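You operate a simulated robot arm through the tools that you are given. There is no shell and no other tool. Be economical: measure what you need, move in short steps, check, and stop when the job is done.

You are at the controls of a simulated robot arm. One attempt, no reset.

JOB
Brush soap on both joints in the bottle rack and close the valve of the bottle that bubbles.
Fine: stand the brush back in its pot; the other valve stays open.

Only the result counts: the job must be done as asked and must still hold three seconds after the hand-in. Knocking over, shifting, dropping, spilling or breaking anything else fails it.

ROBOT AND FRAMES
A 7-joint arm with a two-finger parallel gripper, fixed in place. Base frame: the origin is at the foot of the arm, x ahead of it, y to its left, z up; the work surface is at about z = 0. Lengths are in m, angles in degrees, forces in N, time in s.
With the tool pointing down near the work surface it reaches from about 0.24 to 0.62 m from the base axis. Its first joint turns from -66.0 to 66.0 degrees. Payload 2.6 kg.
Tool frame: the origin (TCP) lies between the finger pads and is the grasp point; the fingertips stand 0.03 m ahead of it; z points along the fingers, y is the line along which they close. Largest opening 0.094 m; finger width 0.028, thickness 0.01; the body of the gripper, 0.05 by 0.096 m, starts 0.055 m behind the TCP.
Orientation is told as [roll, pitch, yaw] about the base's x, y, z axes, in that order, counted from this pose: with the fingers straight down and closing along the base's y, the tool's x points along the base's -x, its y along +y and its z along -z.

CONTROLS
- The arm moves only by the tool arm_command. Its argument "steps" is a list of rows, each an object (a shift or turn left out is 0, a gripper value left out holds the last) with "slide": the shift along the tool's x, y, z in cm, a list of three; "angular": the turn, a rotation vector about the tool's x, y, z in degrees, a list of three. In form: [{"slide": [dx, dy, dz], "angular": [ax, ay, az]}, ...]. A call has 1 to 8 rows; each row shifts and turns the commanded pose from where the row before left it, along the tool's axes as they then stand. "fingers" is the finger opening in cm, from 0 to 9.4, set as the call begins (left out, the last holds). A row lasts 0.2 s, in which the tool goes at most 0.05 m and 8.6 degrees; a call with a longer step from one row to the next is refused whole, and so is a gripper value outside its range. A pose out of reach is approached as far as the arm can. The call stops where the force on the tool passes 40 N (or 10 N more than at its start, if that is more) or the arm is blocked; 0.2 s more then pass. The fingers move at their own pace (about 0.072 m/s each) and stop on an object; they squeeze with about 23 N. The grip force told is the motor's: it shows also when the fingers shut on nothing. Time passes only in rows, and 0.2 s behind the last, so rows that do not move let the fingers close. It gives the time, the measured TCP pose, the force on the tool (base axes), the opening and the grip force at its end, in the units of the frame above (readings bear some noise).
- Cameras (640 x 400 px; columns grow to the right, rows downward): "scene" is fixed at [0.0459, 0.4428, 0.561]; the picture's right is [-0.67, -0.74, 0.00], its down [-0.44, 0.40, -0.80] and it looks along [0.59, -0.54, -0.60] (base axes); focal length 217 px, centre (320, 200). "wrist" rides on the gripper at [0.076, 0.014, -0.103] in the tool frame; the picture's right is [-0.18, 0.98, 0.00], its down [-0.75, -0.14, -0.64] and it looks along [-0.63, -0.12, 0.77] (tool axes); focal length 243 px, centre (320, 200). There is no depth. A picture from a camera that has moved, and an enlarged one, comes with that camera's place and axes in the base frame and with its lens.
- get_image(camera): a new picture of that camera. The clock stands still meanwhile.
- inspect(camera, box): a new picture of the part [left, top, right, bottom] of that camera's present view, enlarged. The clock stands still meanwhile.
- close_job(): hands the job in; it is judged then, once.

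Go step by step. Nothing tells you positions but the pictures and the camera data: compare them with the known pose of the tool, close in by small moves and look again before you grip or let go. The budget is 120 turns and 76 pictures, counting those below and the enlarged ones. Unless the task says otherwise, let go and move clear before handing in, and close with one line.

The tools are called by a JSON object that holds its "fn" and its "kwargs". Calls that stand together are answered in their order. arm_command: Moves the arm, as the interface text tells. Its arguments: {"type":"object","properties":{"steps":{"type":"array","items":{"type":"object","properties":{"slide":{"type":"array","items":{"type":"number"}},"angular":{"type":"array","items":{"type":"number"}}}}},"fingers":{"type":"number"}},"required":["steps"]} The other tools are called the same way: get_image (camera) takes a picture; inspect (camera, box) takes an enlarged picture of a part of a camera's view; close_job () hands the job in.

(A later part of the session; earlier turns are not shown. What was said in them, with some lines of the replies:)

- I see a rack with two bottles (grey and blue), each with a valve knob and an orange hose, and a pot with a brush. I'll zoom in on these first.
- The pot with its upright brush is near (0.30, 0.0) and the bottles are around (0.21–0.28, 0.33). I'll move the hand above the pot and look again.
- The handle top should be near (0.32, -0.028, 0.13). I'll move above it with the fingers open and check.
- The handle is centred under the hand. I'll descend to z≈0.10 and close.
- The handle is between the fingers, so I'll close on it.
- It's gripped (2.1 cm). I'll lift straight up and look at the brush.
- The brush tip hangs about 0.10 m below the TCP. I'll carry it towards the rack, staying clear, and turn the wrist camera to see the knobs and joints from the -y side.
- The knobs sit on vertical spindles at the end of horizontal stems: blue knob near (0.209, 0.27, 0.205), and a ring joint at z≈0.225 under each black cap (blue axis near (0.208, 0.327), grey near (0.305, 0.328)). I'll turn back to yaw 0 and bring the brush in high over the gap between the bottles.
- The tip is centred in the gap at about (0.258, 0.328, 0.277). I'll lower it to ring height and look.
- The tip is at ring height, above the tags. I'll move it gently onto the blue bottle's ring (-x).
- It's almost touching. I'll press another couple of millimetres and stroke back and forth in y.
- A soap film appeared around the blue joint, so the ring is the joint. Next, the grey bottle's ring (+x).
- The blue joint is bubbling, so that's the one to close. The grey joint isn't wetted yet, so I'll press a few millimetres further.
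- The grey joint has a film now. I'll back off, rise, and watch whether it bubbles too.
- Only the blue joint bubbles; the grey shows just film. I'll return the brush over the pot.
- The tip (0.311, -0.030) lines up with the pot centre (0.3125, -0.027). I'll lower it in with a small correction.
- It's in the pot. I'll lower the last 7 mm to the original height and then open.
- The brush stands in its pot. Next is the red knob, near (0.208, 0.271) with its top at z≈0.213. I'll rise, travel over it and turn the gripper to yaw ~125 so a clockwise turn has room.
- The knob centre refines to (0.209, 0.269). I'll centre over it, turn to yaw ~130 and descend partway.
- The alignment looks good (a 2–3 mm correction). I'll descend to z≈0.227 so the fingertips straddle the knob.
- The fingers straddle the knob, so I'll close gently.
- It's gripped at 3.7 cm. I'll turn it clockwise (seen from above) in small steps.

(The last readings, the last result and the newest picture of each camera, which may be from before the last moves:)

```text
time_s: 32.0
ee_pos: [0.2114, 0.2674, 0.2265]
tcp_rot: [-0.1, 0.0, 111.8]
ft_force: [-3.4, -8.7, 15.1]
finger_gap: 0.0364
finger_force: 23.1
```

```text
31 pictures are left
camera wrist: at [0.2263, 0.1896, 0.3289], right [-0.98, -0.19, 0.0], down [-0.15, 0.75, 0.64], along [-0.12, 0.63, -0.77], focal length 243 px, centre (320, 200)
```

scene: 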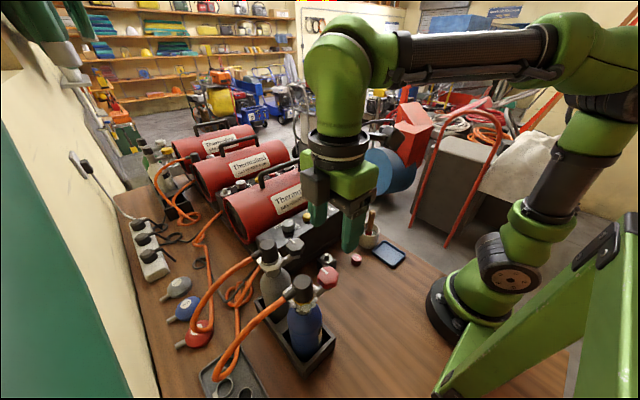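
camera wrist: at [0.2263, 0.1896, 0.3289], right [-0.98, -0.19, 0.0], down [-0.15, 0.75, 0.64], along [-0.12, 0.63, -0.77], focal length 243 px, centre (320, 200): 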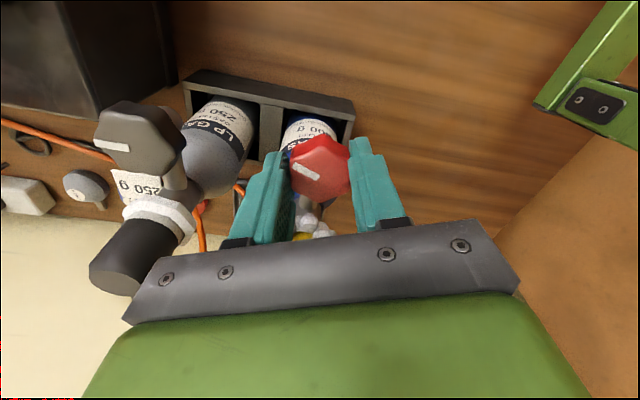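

The knob turns with the gripper, but there's an unexpected 15 N upward force. I'll check the scene before going on.

{"fn": "inspect", "kwargs": {"camera": "scene", "box": [260, 200, 370, 300]}}

{"fn": "inspect", "kwargs": {"camera": "wrist", "box": [220, 90, 420, 250]}}

```text
4.00 times, centred on (315, 250) of scene
camera zoom: at [0.0459, 0.4427, 0.5611], right [-0.67, -0.74, 0.0], down [-0.44, 0.4, -0.8], along [0.59, -0.54, -0.6], focal length 869 px, centre (340, 0)
```

zoom: 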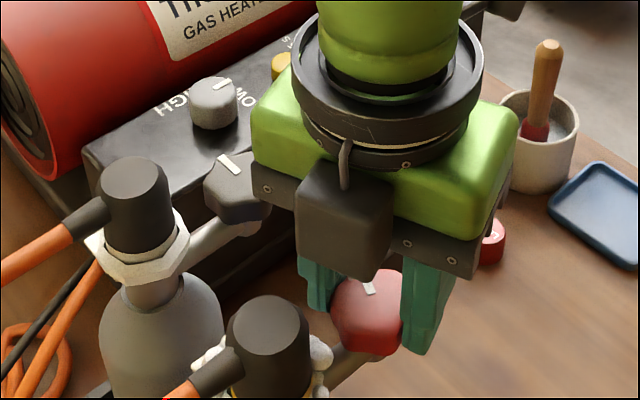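

```text
2.50 times, centred on (320, 170) of wrist
camera zoom: at [0.2263, 0.1896, 0.3289], right [-0.98, -0.19, 0.0], down [-0.15, 0.75, 0.64], along [-0.12, 0.63, -0.77], focal length 606 px, centre (320, 275)
```

zoom: 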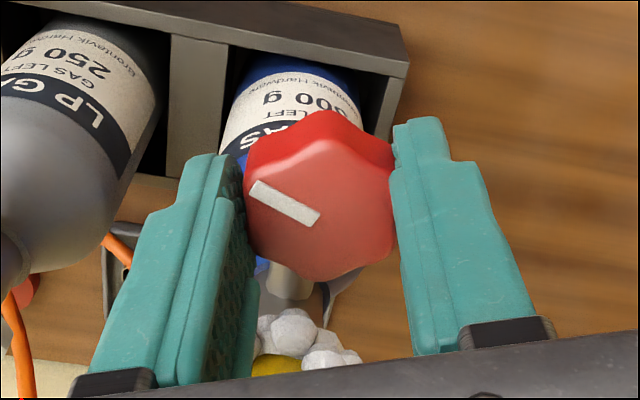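

The knob has turned about 18° and everything's upright. I'll ease the side load slightly while continuing clockwise.

{"fn": "arm_command", "kwargs": {"steps": [{"slide": [0.15, 0, -0.1], "angular": [0, 0, 6]}, {"angular": [0, 0, 6]}, {"angular": [0, 0, 6]}, {}], "fingers": 0}}

{"fn": "get_image", "kwargs": {"camera": "wrist"}}

```text
time_s: 33.0
ee_pos: [0.2121, 0.2655, 0.2266]
tcp_rot: [0.2, -0.1, 93.9]
ft_force: [0.3, 3.1, 0.2]
finger_gap: 0.0361
finger_force: 23.4
```

```text
28 pictures are left
camera wrist: at [0.2038, 0.1866, 0.3286], right [-0.99, 0.12, 0.0], down [0.09, 0.76, 0.64], along [0.07, 0.64, -0.77], focal length 243 px, centre (320, 200)
```

wrist: 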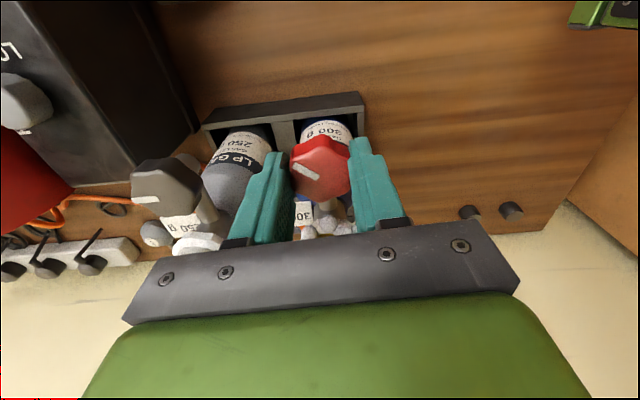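

Forces are low and the mark follows the gripper, about 36° so far. I'll keep turning.

{"fn": "arm_command", "kwargs": {"steps": [{"angular": [0, 0, 6]}, {"angular": [0, 0, 6]}, {"angular": [0, 0, 6]}, {"angular": [0, 0, 6]}, {}], "fingers": 0}}

{"fn": "get_image", "kwargs": {"camera": "wrist"}}

{"fn": "inspect", "kwargs": {"camera": "scene", "box": [260, 200, 370, 300]}}

```text
time_s: 34.2
ee_pos: [0.2123, 0.2644, 0.2257]
tcp_rot: [0.2, 0.0, 69.8]
ft_force: [0.5, -0.7, -0.3]
finger_gap: 0.0363
finger_force: 22.5
```

```text
27 pictures are left
camera wrist: at [0.1733, 0.1971, 0.3288], right [-0.86, 0.51, 0.0], down [0.39, 0.66, 0.64], along [0.33, 0.55, -0.77], focal length 243 px, centre (320, 200)
```

wrist: 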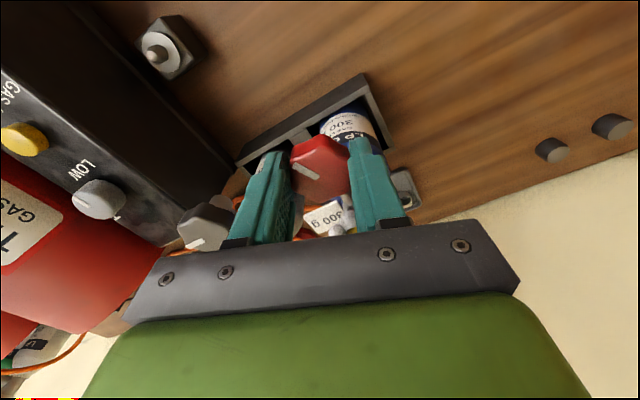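

```text
4.00 times, centred on (315, 250) of scene
camera zoom: at [0.0459, 0.4428, 0.561], right [-0.67, -0.74, 0.0], down [-0.44, 0.4, -0.8], along [0.59, -0.54, -0.6], focal length 869 px, centre (340, 0)
```

zoom: 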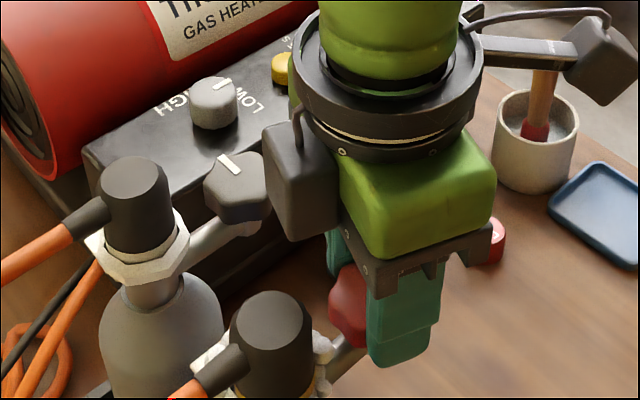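

It's at 60° now and the blue joint still shows bubbles. I'll continue to about 90°.

{"fn": "arm_command", "kwargs": {"steps": [{"angular": [0, 0, 6]}, {"angular": [0, 0, 6]}, {"angular": [0, 0, 6]}, {"angular": [0, 0, 6]}, {"angular": [0, 0, 6]}, {}], "fingers": 0}}

{"fn": "get_image", "kwargs": {"camera": "wrist"}}

{"fn": "inspect", "kwargs": {"camera": "scene", "box": [260, 220, 370, 320]}}

```text
time_s: 35.6
ee_pos: [0.2109, 0.2673, 0.2269]
tcp_rot: [0.3, -0.1, 39.9]
ft_force: [-6.0, 0.6, -0.3]
finger_gap: 0.0364
finger_force: 23.0
```

```text
25 pictures are left
camera wrist: at [0.1441, 0.2271, 0.3298], right [-0.49, 0.87, 0.0], down [0.67, 0.37, 0.64], along [0.56, 0.32, -0.77], focal length 243 px, centre (320, 200)
```

wrist: 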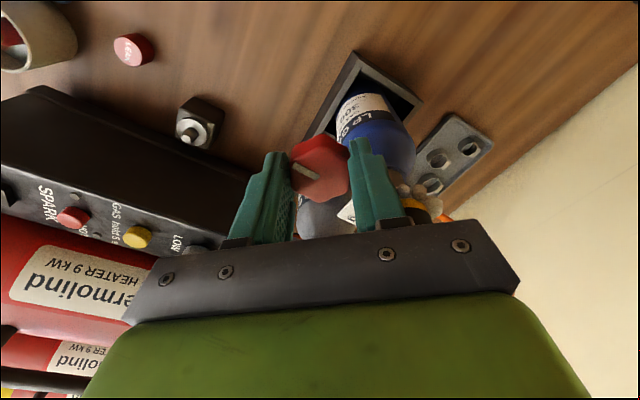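

```text
4.00 times, centred on (315, 270) of scene
camera zoom: at [0.0459, 0.4428, 0.561], right [-0.67, -0.74, 0.0], down [-0.44, 0.4, -0.8], along [0.59, -0.54, -0.6], focal length 869 px, centre (340, -80)
```

zoom: 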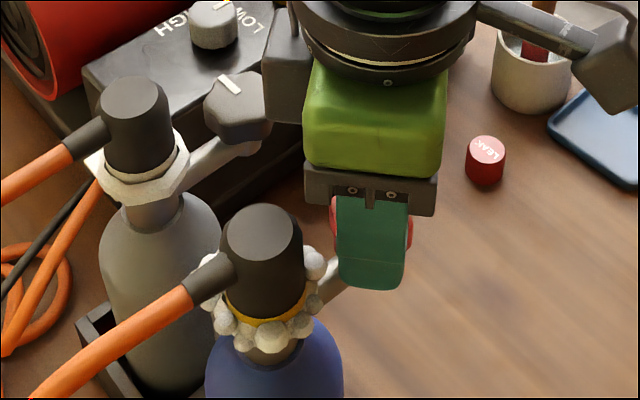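

That's 90° with no hard stop, and bubbles are still present. I'll release, lift, check the mark, and regrip for more clockwise turning.

{"fn": "arm_command", "kwargs": {"steps": [{}, {}, {"slide": [0, 0, -2]}, {"slide": [0, 0, -3]}, {"angular": [0, 0, -8.5]}, {"angular": [0, 0, -8.5]}, {"angular": [0, 0, -8.5]}, {"angular": [0, 0, -8.5]}], "fingers": 5}}

{"fn": "arm_command", "kwargs": {"steps": [{"angular": [0, 0, -8.5]}, {"angular": [0, 0, -8.5]}, {"angular": [0, 0, -8.5]}, {"angular": [0, 0, -8.5]}, {"angular": [0, 0, -8.5]}, {"angular": [0, 0, -8.5]}, {"angular": [0, 0, -5]}]}}

{"fn": "get_image", "kwargs": {"camera": "wrist"}}

{"fn": "inspect", "kwargs": {"camera": "scene", "box": [260, 220, 370, 320]}}

```text
time_s: 37.4
ee_pos: [0.2121, 0.2662, 0.2763]
tcp_rot: [0.1, 0.0, 74.1]
ft_force: [0.1, 0.2, -1.1]
finger_gap: 0.0502
finger_force: 0.0
```

```text
time_s: 39.0
ee_pos: [0.2127, 0.2638, 0.2771]
tcp_rot: [0.1, -0.1, 130.0]
ft_force: [-0.8, -0.2, -1.1]
finger_gap: 0.0501
finger_force: 0.0
```

```text
23 pictures are left
camera wrist: at [0.2512, 0.1956, 0.3784], right [-0.87, -0.49, 0.0], down [-0.38, 0.67, 0.64], along [-0.32, 0.56, -0.77], focal length 243 px, centre (320, 200)
```

wrist: 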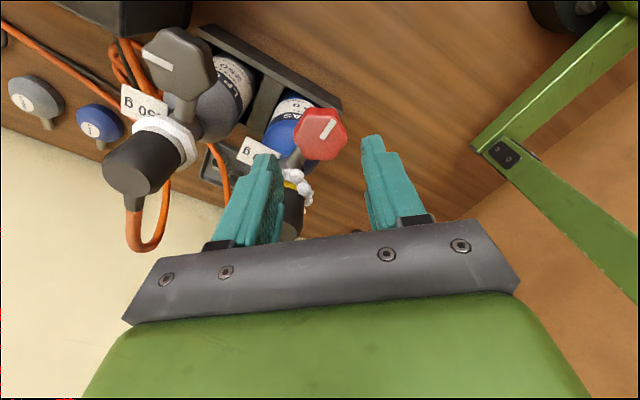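

```text
4.00 times, centred on (315, 270) of scene
camera zoom: at [0.0459, 0.4428, 0.561], right [-0.67, -0.74, 0.0], down [-0.44, 0.4, -0.8], along [0.59, -0.54, -0.6], focal length 869 px, centre (340, -80)
```

zoom: 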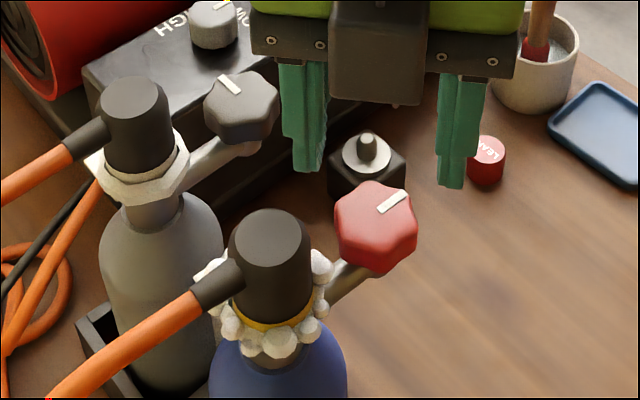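

The knob has turned 90° (mark now to -y) but the joint still bubbles. I'll regrip and turn a further 90° clockwise.

{"fn": "arm_command", "kwargs": {"steps": [{"slide": [0, 0, 2.5]}, {"slide": [0, 0, 2.5]}, {}], "fingers": 5.5}}

{"fn": "arm_command", "kwargs": {"steps": [{}, {}, {}, {"angular": [0, 0, 6]}, {"angular": [0, 0, 6]}, {"angular": [0, 0, 6]}, {}], "fingers": 0}}

```text
time_s: 39.8
ee_pos: [0.2131, 0.2641, 0.2269]
tcp_rot: [0.1, -0.1, 130.0]
ft_force: [0.0, -0.4, 1.3]
finger_gap: 0.055
finger_force: 0.0
```

```text
time_s: 41.4
ee_pos: [0.2124, 0.2646, 0.2273]
tcp_rot: [0.0, -0.1, 111.8]
ft_force: [-11.0, -7.0, 15.0]
finger_gap: 0.0372
finger_force: 23.9
```

{"fn": "arm_command", "kwargs": {"steps": [{"slide": [0, 0.12, -0.1], "angular": [0, 0, 6]}, {"angular": [0, 0, 6]}, {"angular": [0, 0, 6]}, {}], "fingers": 0}}

{"fn": "get_image", "kwargs": {"camera": "wrist"}}

{"fn": "inspect", "kwargs": {"camera": "scene", "box": [260, 220, 370, 320]}}

```text
time_s: 42.4
ee_pos: [0.2089, 0.2641, 0.2279]
tcp_rot: [0.0, -0.1, 93.7]
ft_force: [-6.7, -2.3, 1.1]
finger_gap: 0.0368
finger_force: 23.0
```

```text
21 pictures are left
camera wrist: at [0.201, 0.1866, 0.3296], right [-0.99, 0.12, 0.0], down [0.09, 0.76, 0.64], along [0.07, 0.64, -0.77], focal length 243 px, centre (320, 200)
```

wrist: 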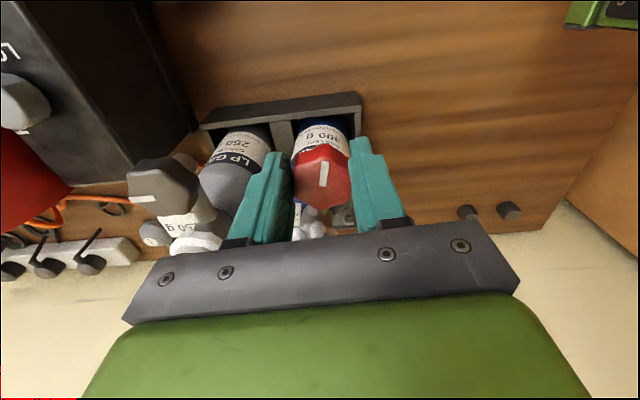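

```text
4.00 times, centred on (315, 270) of scene
camera zoom: at [0.0459, 0.4428, 0.561], right [-0.67, -0.74, 0.0], down [-0.44, 0.4, -0.8], along [0.59, -0.54, -0.6], focal length 869 px, centre (340, -80)
```

zoom: 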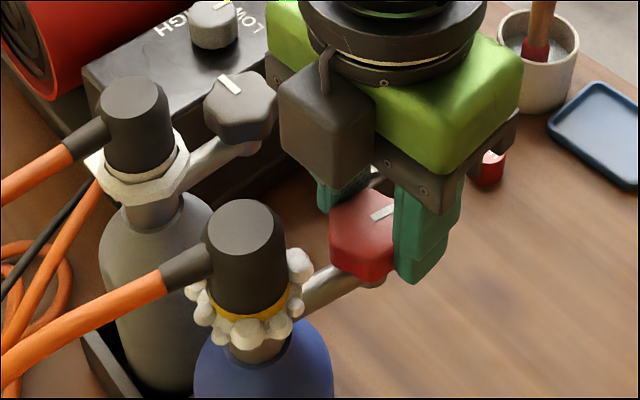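

The knob's mark stayed at -y while the gripper turned, and the bottle itself has shifted slightly. The knob seems to have reached a stop at 90°. I'll turn back those 36° to unload the bottle.

{"fn": "arm_command", "kwargs": {"steps": [{"angular": [0, 0, -6]}, {"angular": [0, 0, -6]}, {"slide": [0, -0.12, 0.1], "angular": [0, 0, -6]}, {"angular": [0, 0, -6]}, {"angular": [0, 0, -6]}, {"angular": [0, 0, -4]}, {}], "fingers": 0}}

{"fn": "inspect", "kwargs": {"camera": "scene", "box": [260, 220, 370, 320]}}

{"fn": "get_image", "kwargs": {"camera": "wrist"}}

```text
time_s: 44.0
ee_pos: [0.2111, 0.2665, 0.227]
tcp_rot: [-0.1, -0.1, 128.0]
ft_force: [-0.7, -3.0, 4.9]
finger_gap: 0.0363
finger_force: 22.7
```

```text
4.00 times, centred on (315, 270) of scene
camera zoom: at [0.0459, 0.4428, 0.561], right [-0.67, -0.74, 0.0], down [-0.44, 0.4, -0.8], along [0.59, -0.54, -0.6], focal length 869 px, centre (340, -80)
```

zoom: 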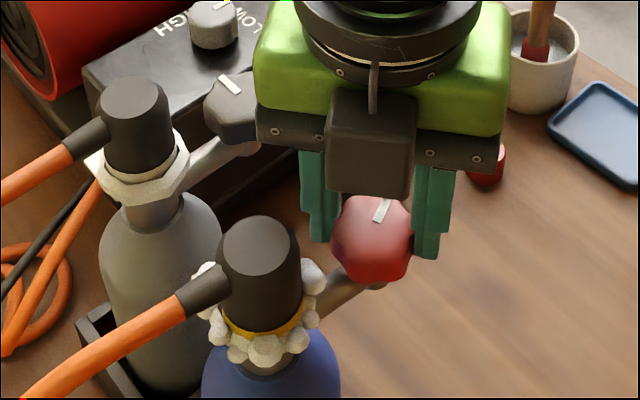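

```text
18 pictures are left
camera wrist: at [0.2476, 0.1954, 0.3287], right [-0.89, -0.46, 0.0], down [-0.35, 0.68, 0.64], along [-0.3, 0.57, -0.77], focal length 243 px, centre (320, 200)
```

wrist: 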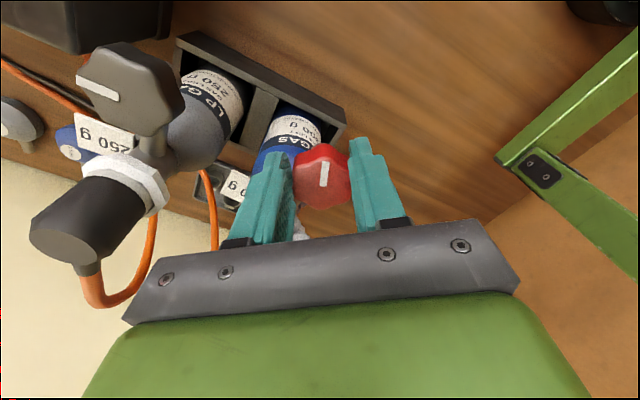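

Compared across pictures, the knob slipped in the fingers on the way forward (poorly aligned grip) and then came back with the gripper. The grip now sits well on the flats, so I'll turn clockwise again in small steps and watch the forces for a real stop.

{"fn": "arm_command", "kwargs": {"steps": [{"slide": [0, 0, -0.1], "angular": [0, 0, 6]}, {"angular": [0, 0, 6]}, {"angular": [0, 0, 6]}, {}], "fingers": 0}}

{"fn": "arm_command", "kwargs": {"steps": [{"angular": [0, 0, 6]}, {"angular": [0, 0, 6]}, {"angular": [0, 0, 5]}, {}], "fingers": 0}}

{"fn": "inspect", "kwargs": {"camera": "scene", "box": [260, 220, 370, 320]}}

{"fn": "get_image", "kwargs": {"camera": "wrist"}}

```text
time_s: 45.0
ee_pos: [0.2121, 0.2655, 0.2269]
tcp_rot: [0.2, -0.1, 109.8]
ft_force: [-5.4, -3.8, 3.8]
finger_gap: 0.0364
finger_force: 23.3
```

```text
time_s: 46.0
ee_pos: [0.2126, 0.2666, 0.2272]
tcp_rot: [0.0, -0.1, 92.9]
ft_force: [-7.8, -0.1, 5.6]
finger_gap: 0.0367
finger_force: 22.8
```

```text
4.00 times, centred on (315, 270) of scene
camera zoom: at [0.0459, 0.4428, 0.561], right [-0.67, -0.74, 0.0], down [-0.44, 0.4, -0.8], along [0.59, -0.54, -0.6], focal length 869 px, centre (340, -80)
```

zoom: 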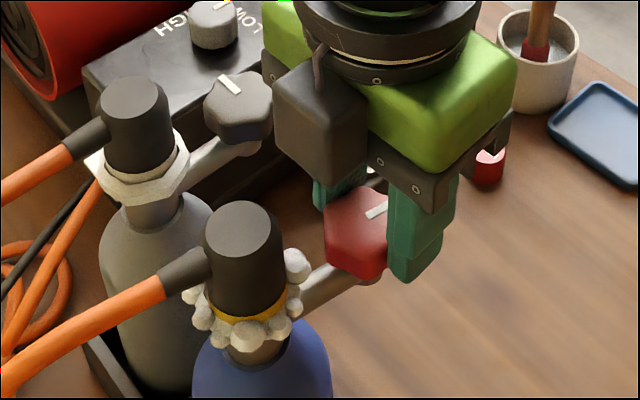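

```text
16 pictures are left
camera wrist: at [0.2019, 0.1875, 0.3292], right [-0.99, 0.13, 0.0], down [0.1, 0.76, 0.64], along [0.09, 0.64, -0.76], focal length 243 px, centre (320, 200)
```

wrist: 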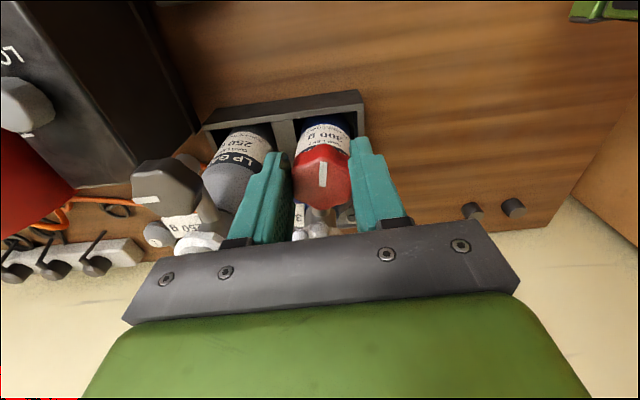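

The bottle swings with the knob here, so the mark at about -y is a genuine stop after a quarter turn. I'll unwind the few degrees of bottle swing, hold still a while and see whether the bubbles die away.

{"fn": "arm_command", "kwargs": {"steps": [{"angular": [0, 0, -5]}, {"angular": [0, 0, -3]}, {}, {}, {}, {}, {}, {}], "fingers": 0}}

{"fn": "arm_command", "kwargs": {"steps": [{}, {}, {}, {"slide": [0, 0, -2]}, {"slide": [0, 0, -3]}, {}, {}, {}], "fingers": 5.5}}

{"fn": "arm_command", "kwargs": {"steps": [{}, {}, {}, {}, {}, {}, {}, {}]}}

{"fn": "inspect", "kwargs": {"camera": "scene", "box": [260, 220, 370, 320]}}

{"fn": "inspect", "kwargs": {"camera": "wrist", "box": [240, 60, 420, 240]}}

```text
time_s: 47.8
ee_pos: [0.2115, 0.265, 0.2269]
tcp_rot: [0.0, -0.2, 100.9]
ft_force: [0.1, 0.7, -1.0]
finger_gap: 0.0363
finger_force: 23.0
```

```text
time_s: 49.6
ee_pos: [0.2115, 0.264, 0.2775]
tcp_rot: [-0.1, 0.0, 100.8]
ft_force: [0.2, 0.4, -0.2]
finger_gap: 0.0551
finger_force: 0.0
```

```text
time_s: 51.4
ee_pos: [0.2122, 0.2646, 0.2781]
tcp_rot: [0.1, -0.1, 100.8]
ft_force: [-0.1, -0.2, 0.1]
finger_gap: 0.0551
finger_force: 0.0
```

```text
4.00 times, centred on (315, 270) of scene
camera zoom: at [0.0459, 0.4428, 0.561], right [-0.67, -0.74, 0.0], down [-0.44, 0.4, -0.8], along [0.59, -0.54, -0.6], focal length 869 px, centre (340, -80)
```

zoom: 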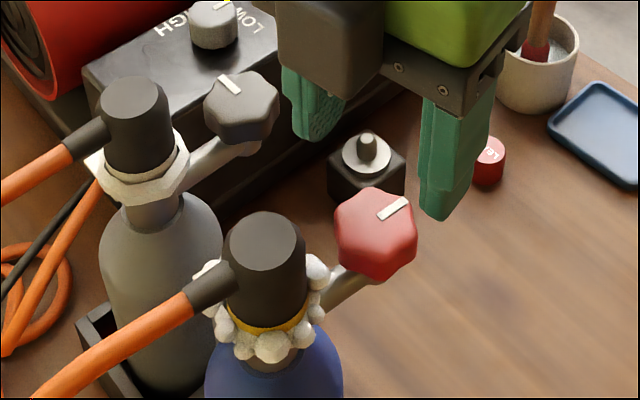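

```text
2.22 times, centred on (330, 150) of wrist
camera zoom: at [0.2126, 0.1865, 0.3802], right [-1.0, -0.01, 0.0], down [0.0, 0.77, 0.64], along [0.0, 0.64, -0.77], focal length 539 px, centre (298, 311)
```

zoom: 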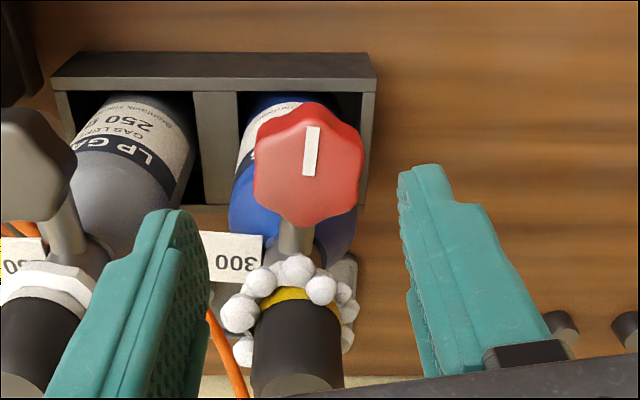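

The quarter turn to the stop is done, but the foam looks unchanged. To be sure about the closing direction, I'll test whether the knob can go counter-clockwise beyond its starting angle; first, regrip at yaw ~41.

{"fn": "arm_command", "kwargs": {"steps": [{"angular": [0, 0, 8]}, {"angular": [0, 0, 8]}, {"angular": [0, 0, 8]}, {"angular": [0, 0, 8]}, {"angular": [0, 0, 8]}, {"angular": [0, 0, 8]}, {"angular": [0, 0, 8]}, {"angular": [0, 0, 3]}], "fingers": 5.5}}

{"fn": "arm_command", "kwargs": {"steps": [{"slide": [0, 0, 2.5]}, {"slide": [0, 0, 2.4]}, {}], "fingers": 5}}

{"fn": "arm_command", "kwargs": {"steps": [{}, {}, {}, {"angular": [0, 0, -6]}, {"angular": [0, 0, -6]}, {"angular": [0, 0, -6]}, {"angular": [0, 0, -6]}, {"angular": [0, 0, -6]}], "fingers": 0}}

{"fn": "arm_command", "kwargs": {"steps": [{"angular": [0, 0, -6]}, {"angular": [0, 0, -6]}, {"angular": [0, 0, -6]}, {"angular": [0, 0, -6]}, {"angular": [0, 0, -6]}, {}], "fingers": 0}}

{"fn": "get_image", "kwargs": {"camera": "wrist"}}

```text
time_s: 53.2
ee_pos: [0.2117, 0.2667, 0.2776]
tcp_rot: [0.1, 0.0, 41.9]
ft_force: [-0.2, 0.5, -0.4]
finger_gap: 0.0551
finger_force: 0.1
```

```text
time_s: 54.0
ee_pos: [0.2127, 0.266, 0.2299]
tcp_rot: [0.2, 0.0, 41.9]
ft_force: [-0.6, -0.6, -0.4]
finger_gap: 0.0497
finger_force: 0.1
```

```text
time_s: 55.8
ee_pos: [0.2127, 0.2657, 0.2295]
tcp_rot: [0.1, -0.2, 72.0]
ft_force: [1.7, 1.3, 7.8]
finger_gap: 0.0363
finger_force: 23.2
```

```text
time_s: 57.2
ee_pos: [0.2122, 0.2642, 0.2294]
tcp_rot: [-0.2, 0.0, 102.0]
ft_force: [3.6, -2.3, 18.1]
finger_gap: 0.0362
finger_force: 22.7
```

```text
13 pictures are left
camera wrist: at [0.2144, 0.1862, 0.3314], right [-1.0, -0.02, 0.0], down [-0.02, 0.76, 0.64], along [-0.02, 0.64, -0.77], focal length 243 px, centre (320, 200)
```

wrist: 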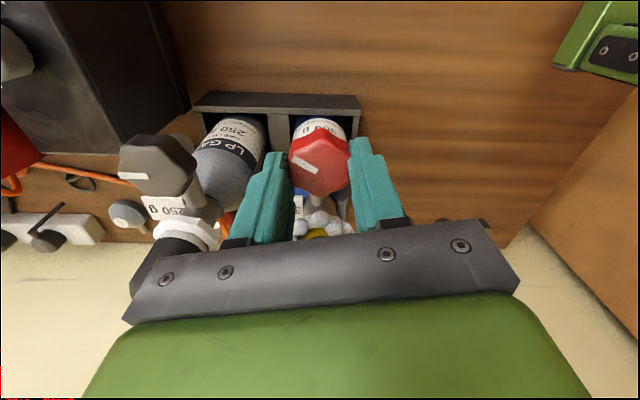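

{"fn": "arm_command", "kwargs": {"steps": [{"slide": [0, 0, -0.1], "angular": [0, 0, -6]}, {"angular": [0, 0, -6]}, {"angular": [0, 0, -6]}, {"angular": [0, 0, -6]}, {"angular": [0, 0, -6]}, {}], "fingers": 0}}

{"fn": "arm_command", "kwargs": {"steps": [{"angular": [0, 0, -6]}, {"angular": [0, 0, -6]}, {"angular": [0, 0, -6]}, {"angular": [0, 0, -6]}, {}], "fingers": 0}}

{"fn": "get_image", "kwargs": {"camera": "wrist"}}

{"fn": "inspect", "kwargs": {"camera": "scene", "box": [260, 220, 370, 320]}}

```text
time_s: 58.6
ee_pos: [0.2102, 0.2642, 0.2285]
tcp_rot: [0.1, -0.1, 132.1]
ft_force: [0.4, 2.2, 0.0]
finger_gap: 0.0364
finger_force: 22.7
```

```text
time_s: 59.8
ee_pos: [0.2127, 0.2655, 0.2304]
tcp_rot: [-0.2, 0.0, 155.9]
ft_force: [4.9, -1.0, 6.0]
finger_gap: 0.037
finger_force: 22.9
```

```text
12 pictures are left
camera wrist: at [0.277, 0.2192, 0.3334], right [-0.57, -0.82, 0.0], down [-0.63, 0.43, 0.64], along [-0.53, 0.37, -0.77], focal length 243 px, centre (320, 200)
```

wrist: 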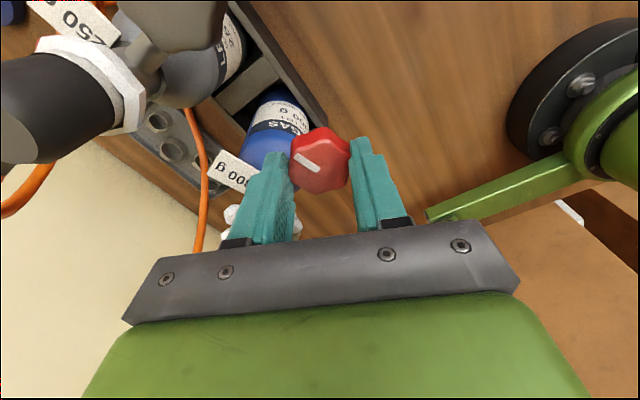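

```text
4.00 times, centred on (315, 270) of scene
camera zoom: at [0.0459, 0.4428, 0.561], right [-0.67, -0.74, 0.0], down [-0.44, 0.4, -0.8], along [0.59, -0.54, -0.6], focal length 869 px, centre (340, -80)
```

zoom: 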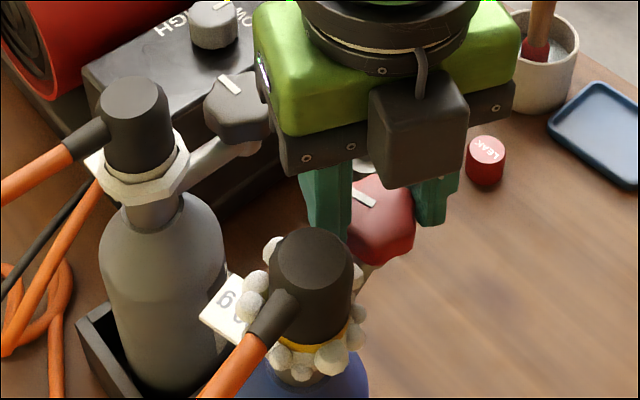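

Counter-clockwise the knob blocks at its starting angle, and the bottle swung with it. The start is therefore the fully open stop, and the clockwise quarter-turn stop is closed. I'll turn back clockwise to the closed stop.

{"fn": "arm_command", "kwargs": {"steps": [{"angular": [0, 0, 6]}, {"angular": [0, 0, 6]}, {"angular": [0, 0, 6]}, {"angular": [0, 0, 6]}, {}, {"slide": [0, 0, 0.1]}, {}], "fingers": 0}}

{"fn": "arm_command", "kwargs": {"steps": [{"angular": [0, 0, 6]}, {"angular": [0, 0, 6]}, {"angular": [0, 0, 6]}, {"angular": [0, 0, 6]}, {"angular": [0, 0, 6]}, {"angular": [0, 0, 6]}, {"angular": [0, 0, 6]}, {}], "fingers": 0}}

{"fn": "arm_command", "kwargs": {"steps": [{"angular": [0, 0, 6]}, {"angular": [0, 0, 6]}, {"angular": [0, 0, 6]}, {"angular": [0, 0, 6]}, {"angular": [0, 0, 6]}, {"angular": [0, 0, 6]}, {"angular": [0, 0, 6]}, {}], "fingers": 0}}

{"fn": "get_image", "kwargs": {"camera": "wrist"}}

{"fn": "inspect", "kwargs": {"camera": "scene", "box": [260, 220, 370, 320]}}

```text
time_s: 61.4
ee_pos: [0.2132, 0.2641, 0.2306]
tcp_rot: [-0.3, -0.1, 131.8]
ft_force: [3.3, 2.1, 15.4]
finger_gap: 0.0363
finger_force: 23.1
```

```text
time_s: 63.2
ee_pos: [0.2112, 0.2652, 0.2273]
tcp_rot: [0.2, -0.1, 89.8]
ft_force: [-1.9, 1.0, 5.9]
finger_gap: 0.0362
finger_force: 22.6
```

```text
time_s: 65.0
ee_pos: [0.2119, 0.265, 0.2277]
tcp_rot: [0.1, 0.0, 47.9]
ft_force: [-1.0, 1.5, -1.4]
finger_gap: 0.0363
finger_force: 23.2
```

```text
10 pictures are left
camera wrist: at [0.1514, 0.2171, 0.3316], right [-0.6, 0.8, 0.0], down [0.61, 0.46, 0.64], along [0.51, 0.39, -0.77], focal length 243 px, centre (320, 200)
```

wrist: 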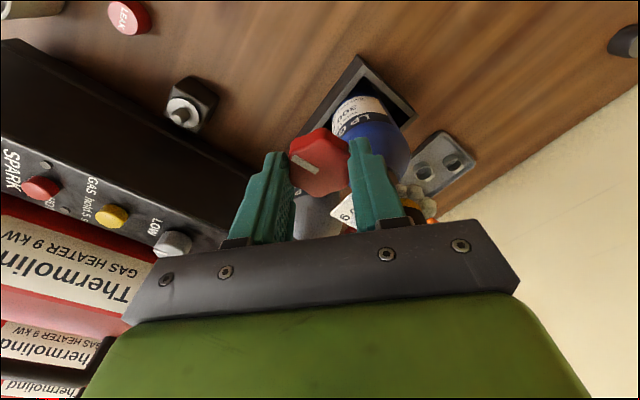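

```text
4.00 times, centred on (315, 270) of scene
camera zoom: at [0.0459, 0.4429, 0.561], right [-0.67, -0.74, 0.0], down [-0.44, 0.4, -0.8], along [0.59, -0.54, -0.6], focal length 869 px, centre (340, -80)
```

zoom: 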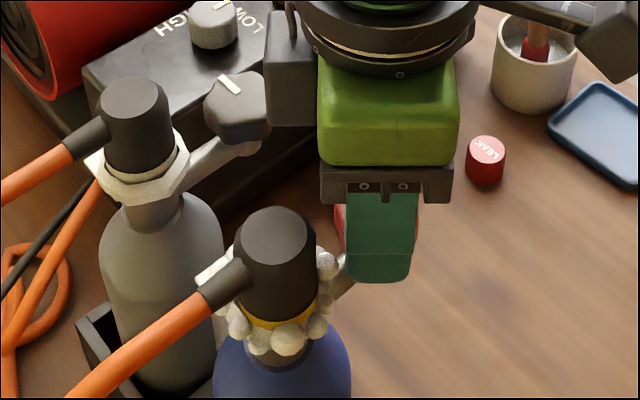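

The mark is at about -77°, not quite at the stop. I'll turn further in small steps until the stop loads up.

{"fn": "arm_command", "kwargs": {"steps": [{"angular": [0, 0, 5]}, {"angular": [0, 0, 5]}, {}], "fingers": 0}}

{"fn": "arm_command", "kwargs": {"steps": [{"angular": [0, 0, 5]}, {"angular": [0, 0, 5]}, {}], "fingers": 0}}

{"fn": "inspect", "kwargs": {"camera": "scene", "box": [260, 220, 370, 320]}}

```text
time_s: 65.8
ee_pos: [0.2109, 0.2664, 0.2291]
tcp_rot: [0.2, 0.0, 37.9]
ft_force: [-6.7, 2.1, 2.5]
finger_gap: 0.0361
finger_force: 23.1
```

```text
time_s: 66.6
ee_pos: [0.2128, 0.2659, 0.2276]
tcp_rot: [0.0, 0.0, 27.9]
ft_force: [-4.0, 3.1, 0.9]
finger_gap: 0.0368
finger_force: 23.0
```

```text
4.00 times, centred on (315, 270) of scene
camera zoom: at [0.0459, 0.4428, 0.561], right [-0.67, -0.74, 0.0], down [-0.44, 0.4, -0.8], along [0.59, -0.54, -0.6], focal length 869 px, centre (340, -80)
```

zoom: 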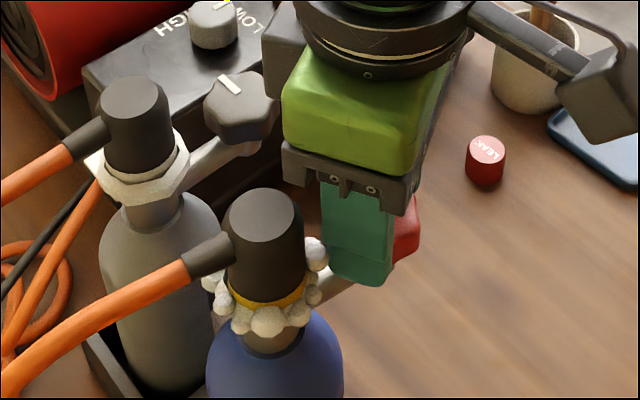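

The stop is reached: the bottle begins to follow and the grip slides. I'll release here with a small opening, lift, and look.

{"fn": "arm_command", "kwargs": {"steps": [{}, {}, {"slide": [0, 0, -2]}, {"slide": [0, 0, -3]}, {"slide": [0, 0, -4]}, {"slide": [0, -3, -2]}, {"slide": [0, -4, 0]}, {}], "fingers": 4.7}}

{"fn": "inspect", "kwargs": {"camera": "scene", "box": [230, 210, 350, 370]}}

{"fn": "get_image", "kwargs": {"camera": "wrist"}}

```text
time_s: 68.4
ee_pos: [0.2411, 0.2024, 0.3375]
tcp_rot: [0.0, -0.1, 27.8]
ft_force: [0.0, 0.4, 0.6]
finger_gap: 0.0469
finger_force: 0.1
```

```text
2.50 times, centred on (290, 290) of scene
camera zoom: at [0.0459, 0.4428, 0.561], right [-0.67, -0.74, 0.0], down [-0.44, 0.4, -0.8], along [0.59, -0.54, -0.6], focal length 543 px, centre (395, -25)
```

zoom: 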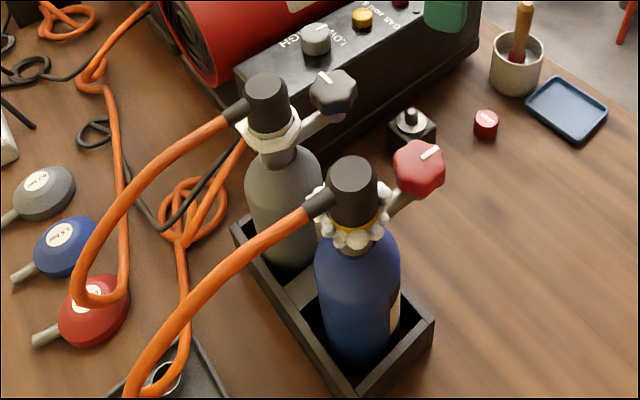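

```text
6 pictures are left
camera wrist: at [0.1687, 0.1774, 0.4402], right [-0.3, 0.95, 0.0], down [0.73, 0.23, 0.64], along [0.61, 0.19, -0.77], focal length 243 px, centre (320, 200)
```

wrist: 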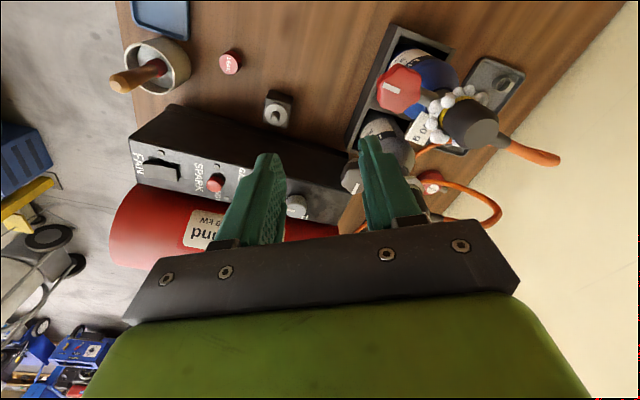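

{"fn": "inspect", "kwargs": {"camera": "wrist", "box": [340, 30, 540, 180]}}

```text
2.67 times, centred on (440, 105) of wrist
camera zoom: at [0.1687, 0.1774, 0.4402], right [-0.3, 0.95, 0.0], down [0.73, 0.23, 0.64], along [0.61, 0.19, -0.77], focal length 647 px, centre (0, 453)
```

zoom: 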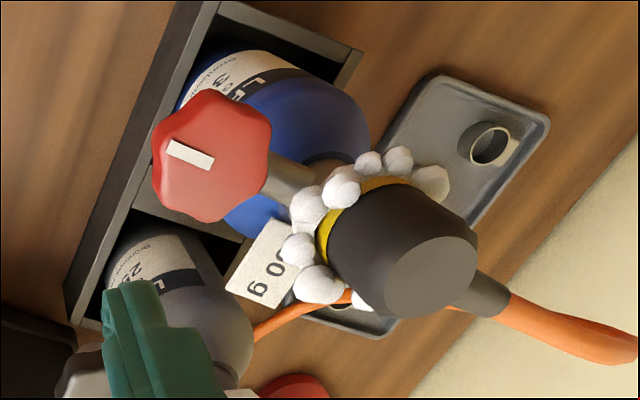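

The red knob's mark lines up with the stem at its clockwise stop. The grey valve is untouched, the brush stands in its pot and the hand is clear, so I'll hand in.

{"fn": "close_job", "kwargs": {}}

```text
The job is handed in.
```

I brushed soap on both joints; only the blue bottle's joint bubbled. I turned its red valve a quarter turn clockwise to the stop, but the foam on that joint never visibly faded, so take "closed" from the stop rather than from the bubbles ending. I left the grey valve open and the brush back in its pot. The blue bottle shifted about 5 mm inside its rack slot while I was turning the valve.
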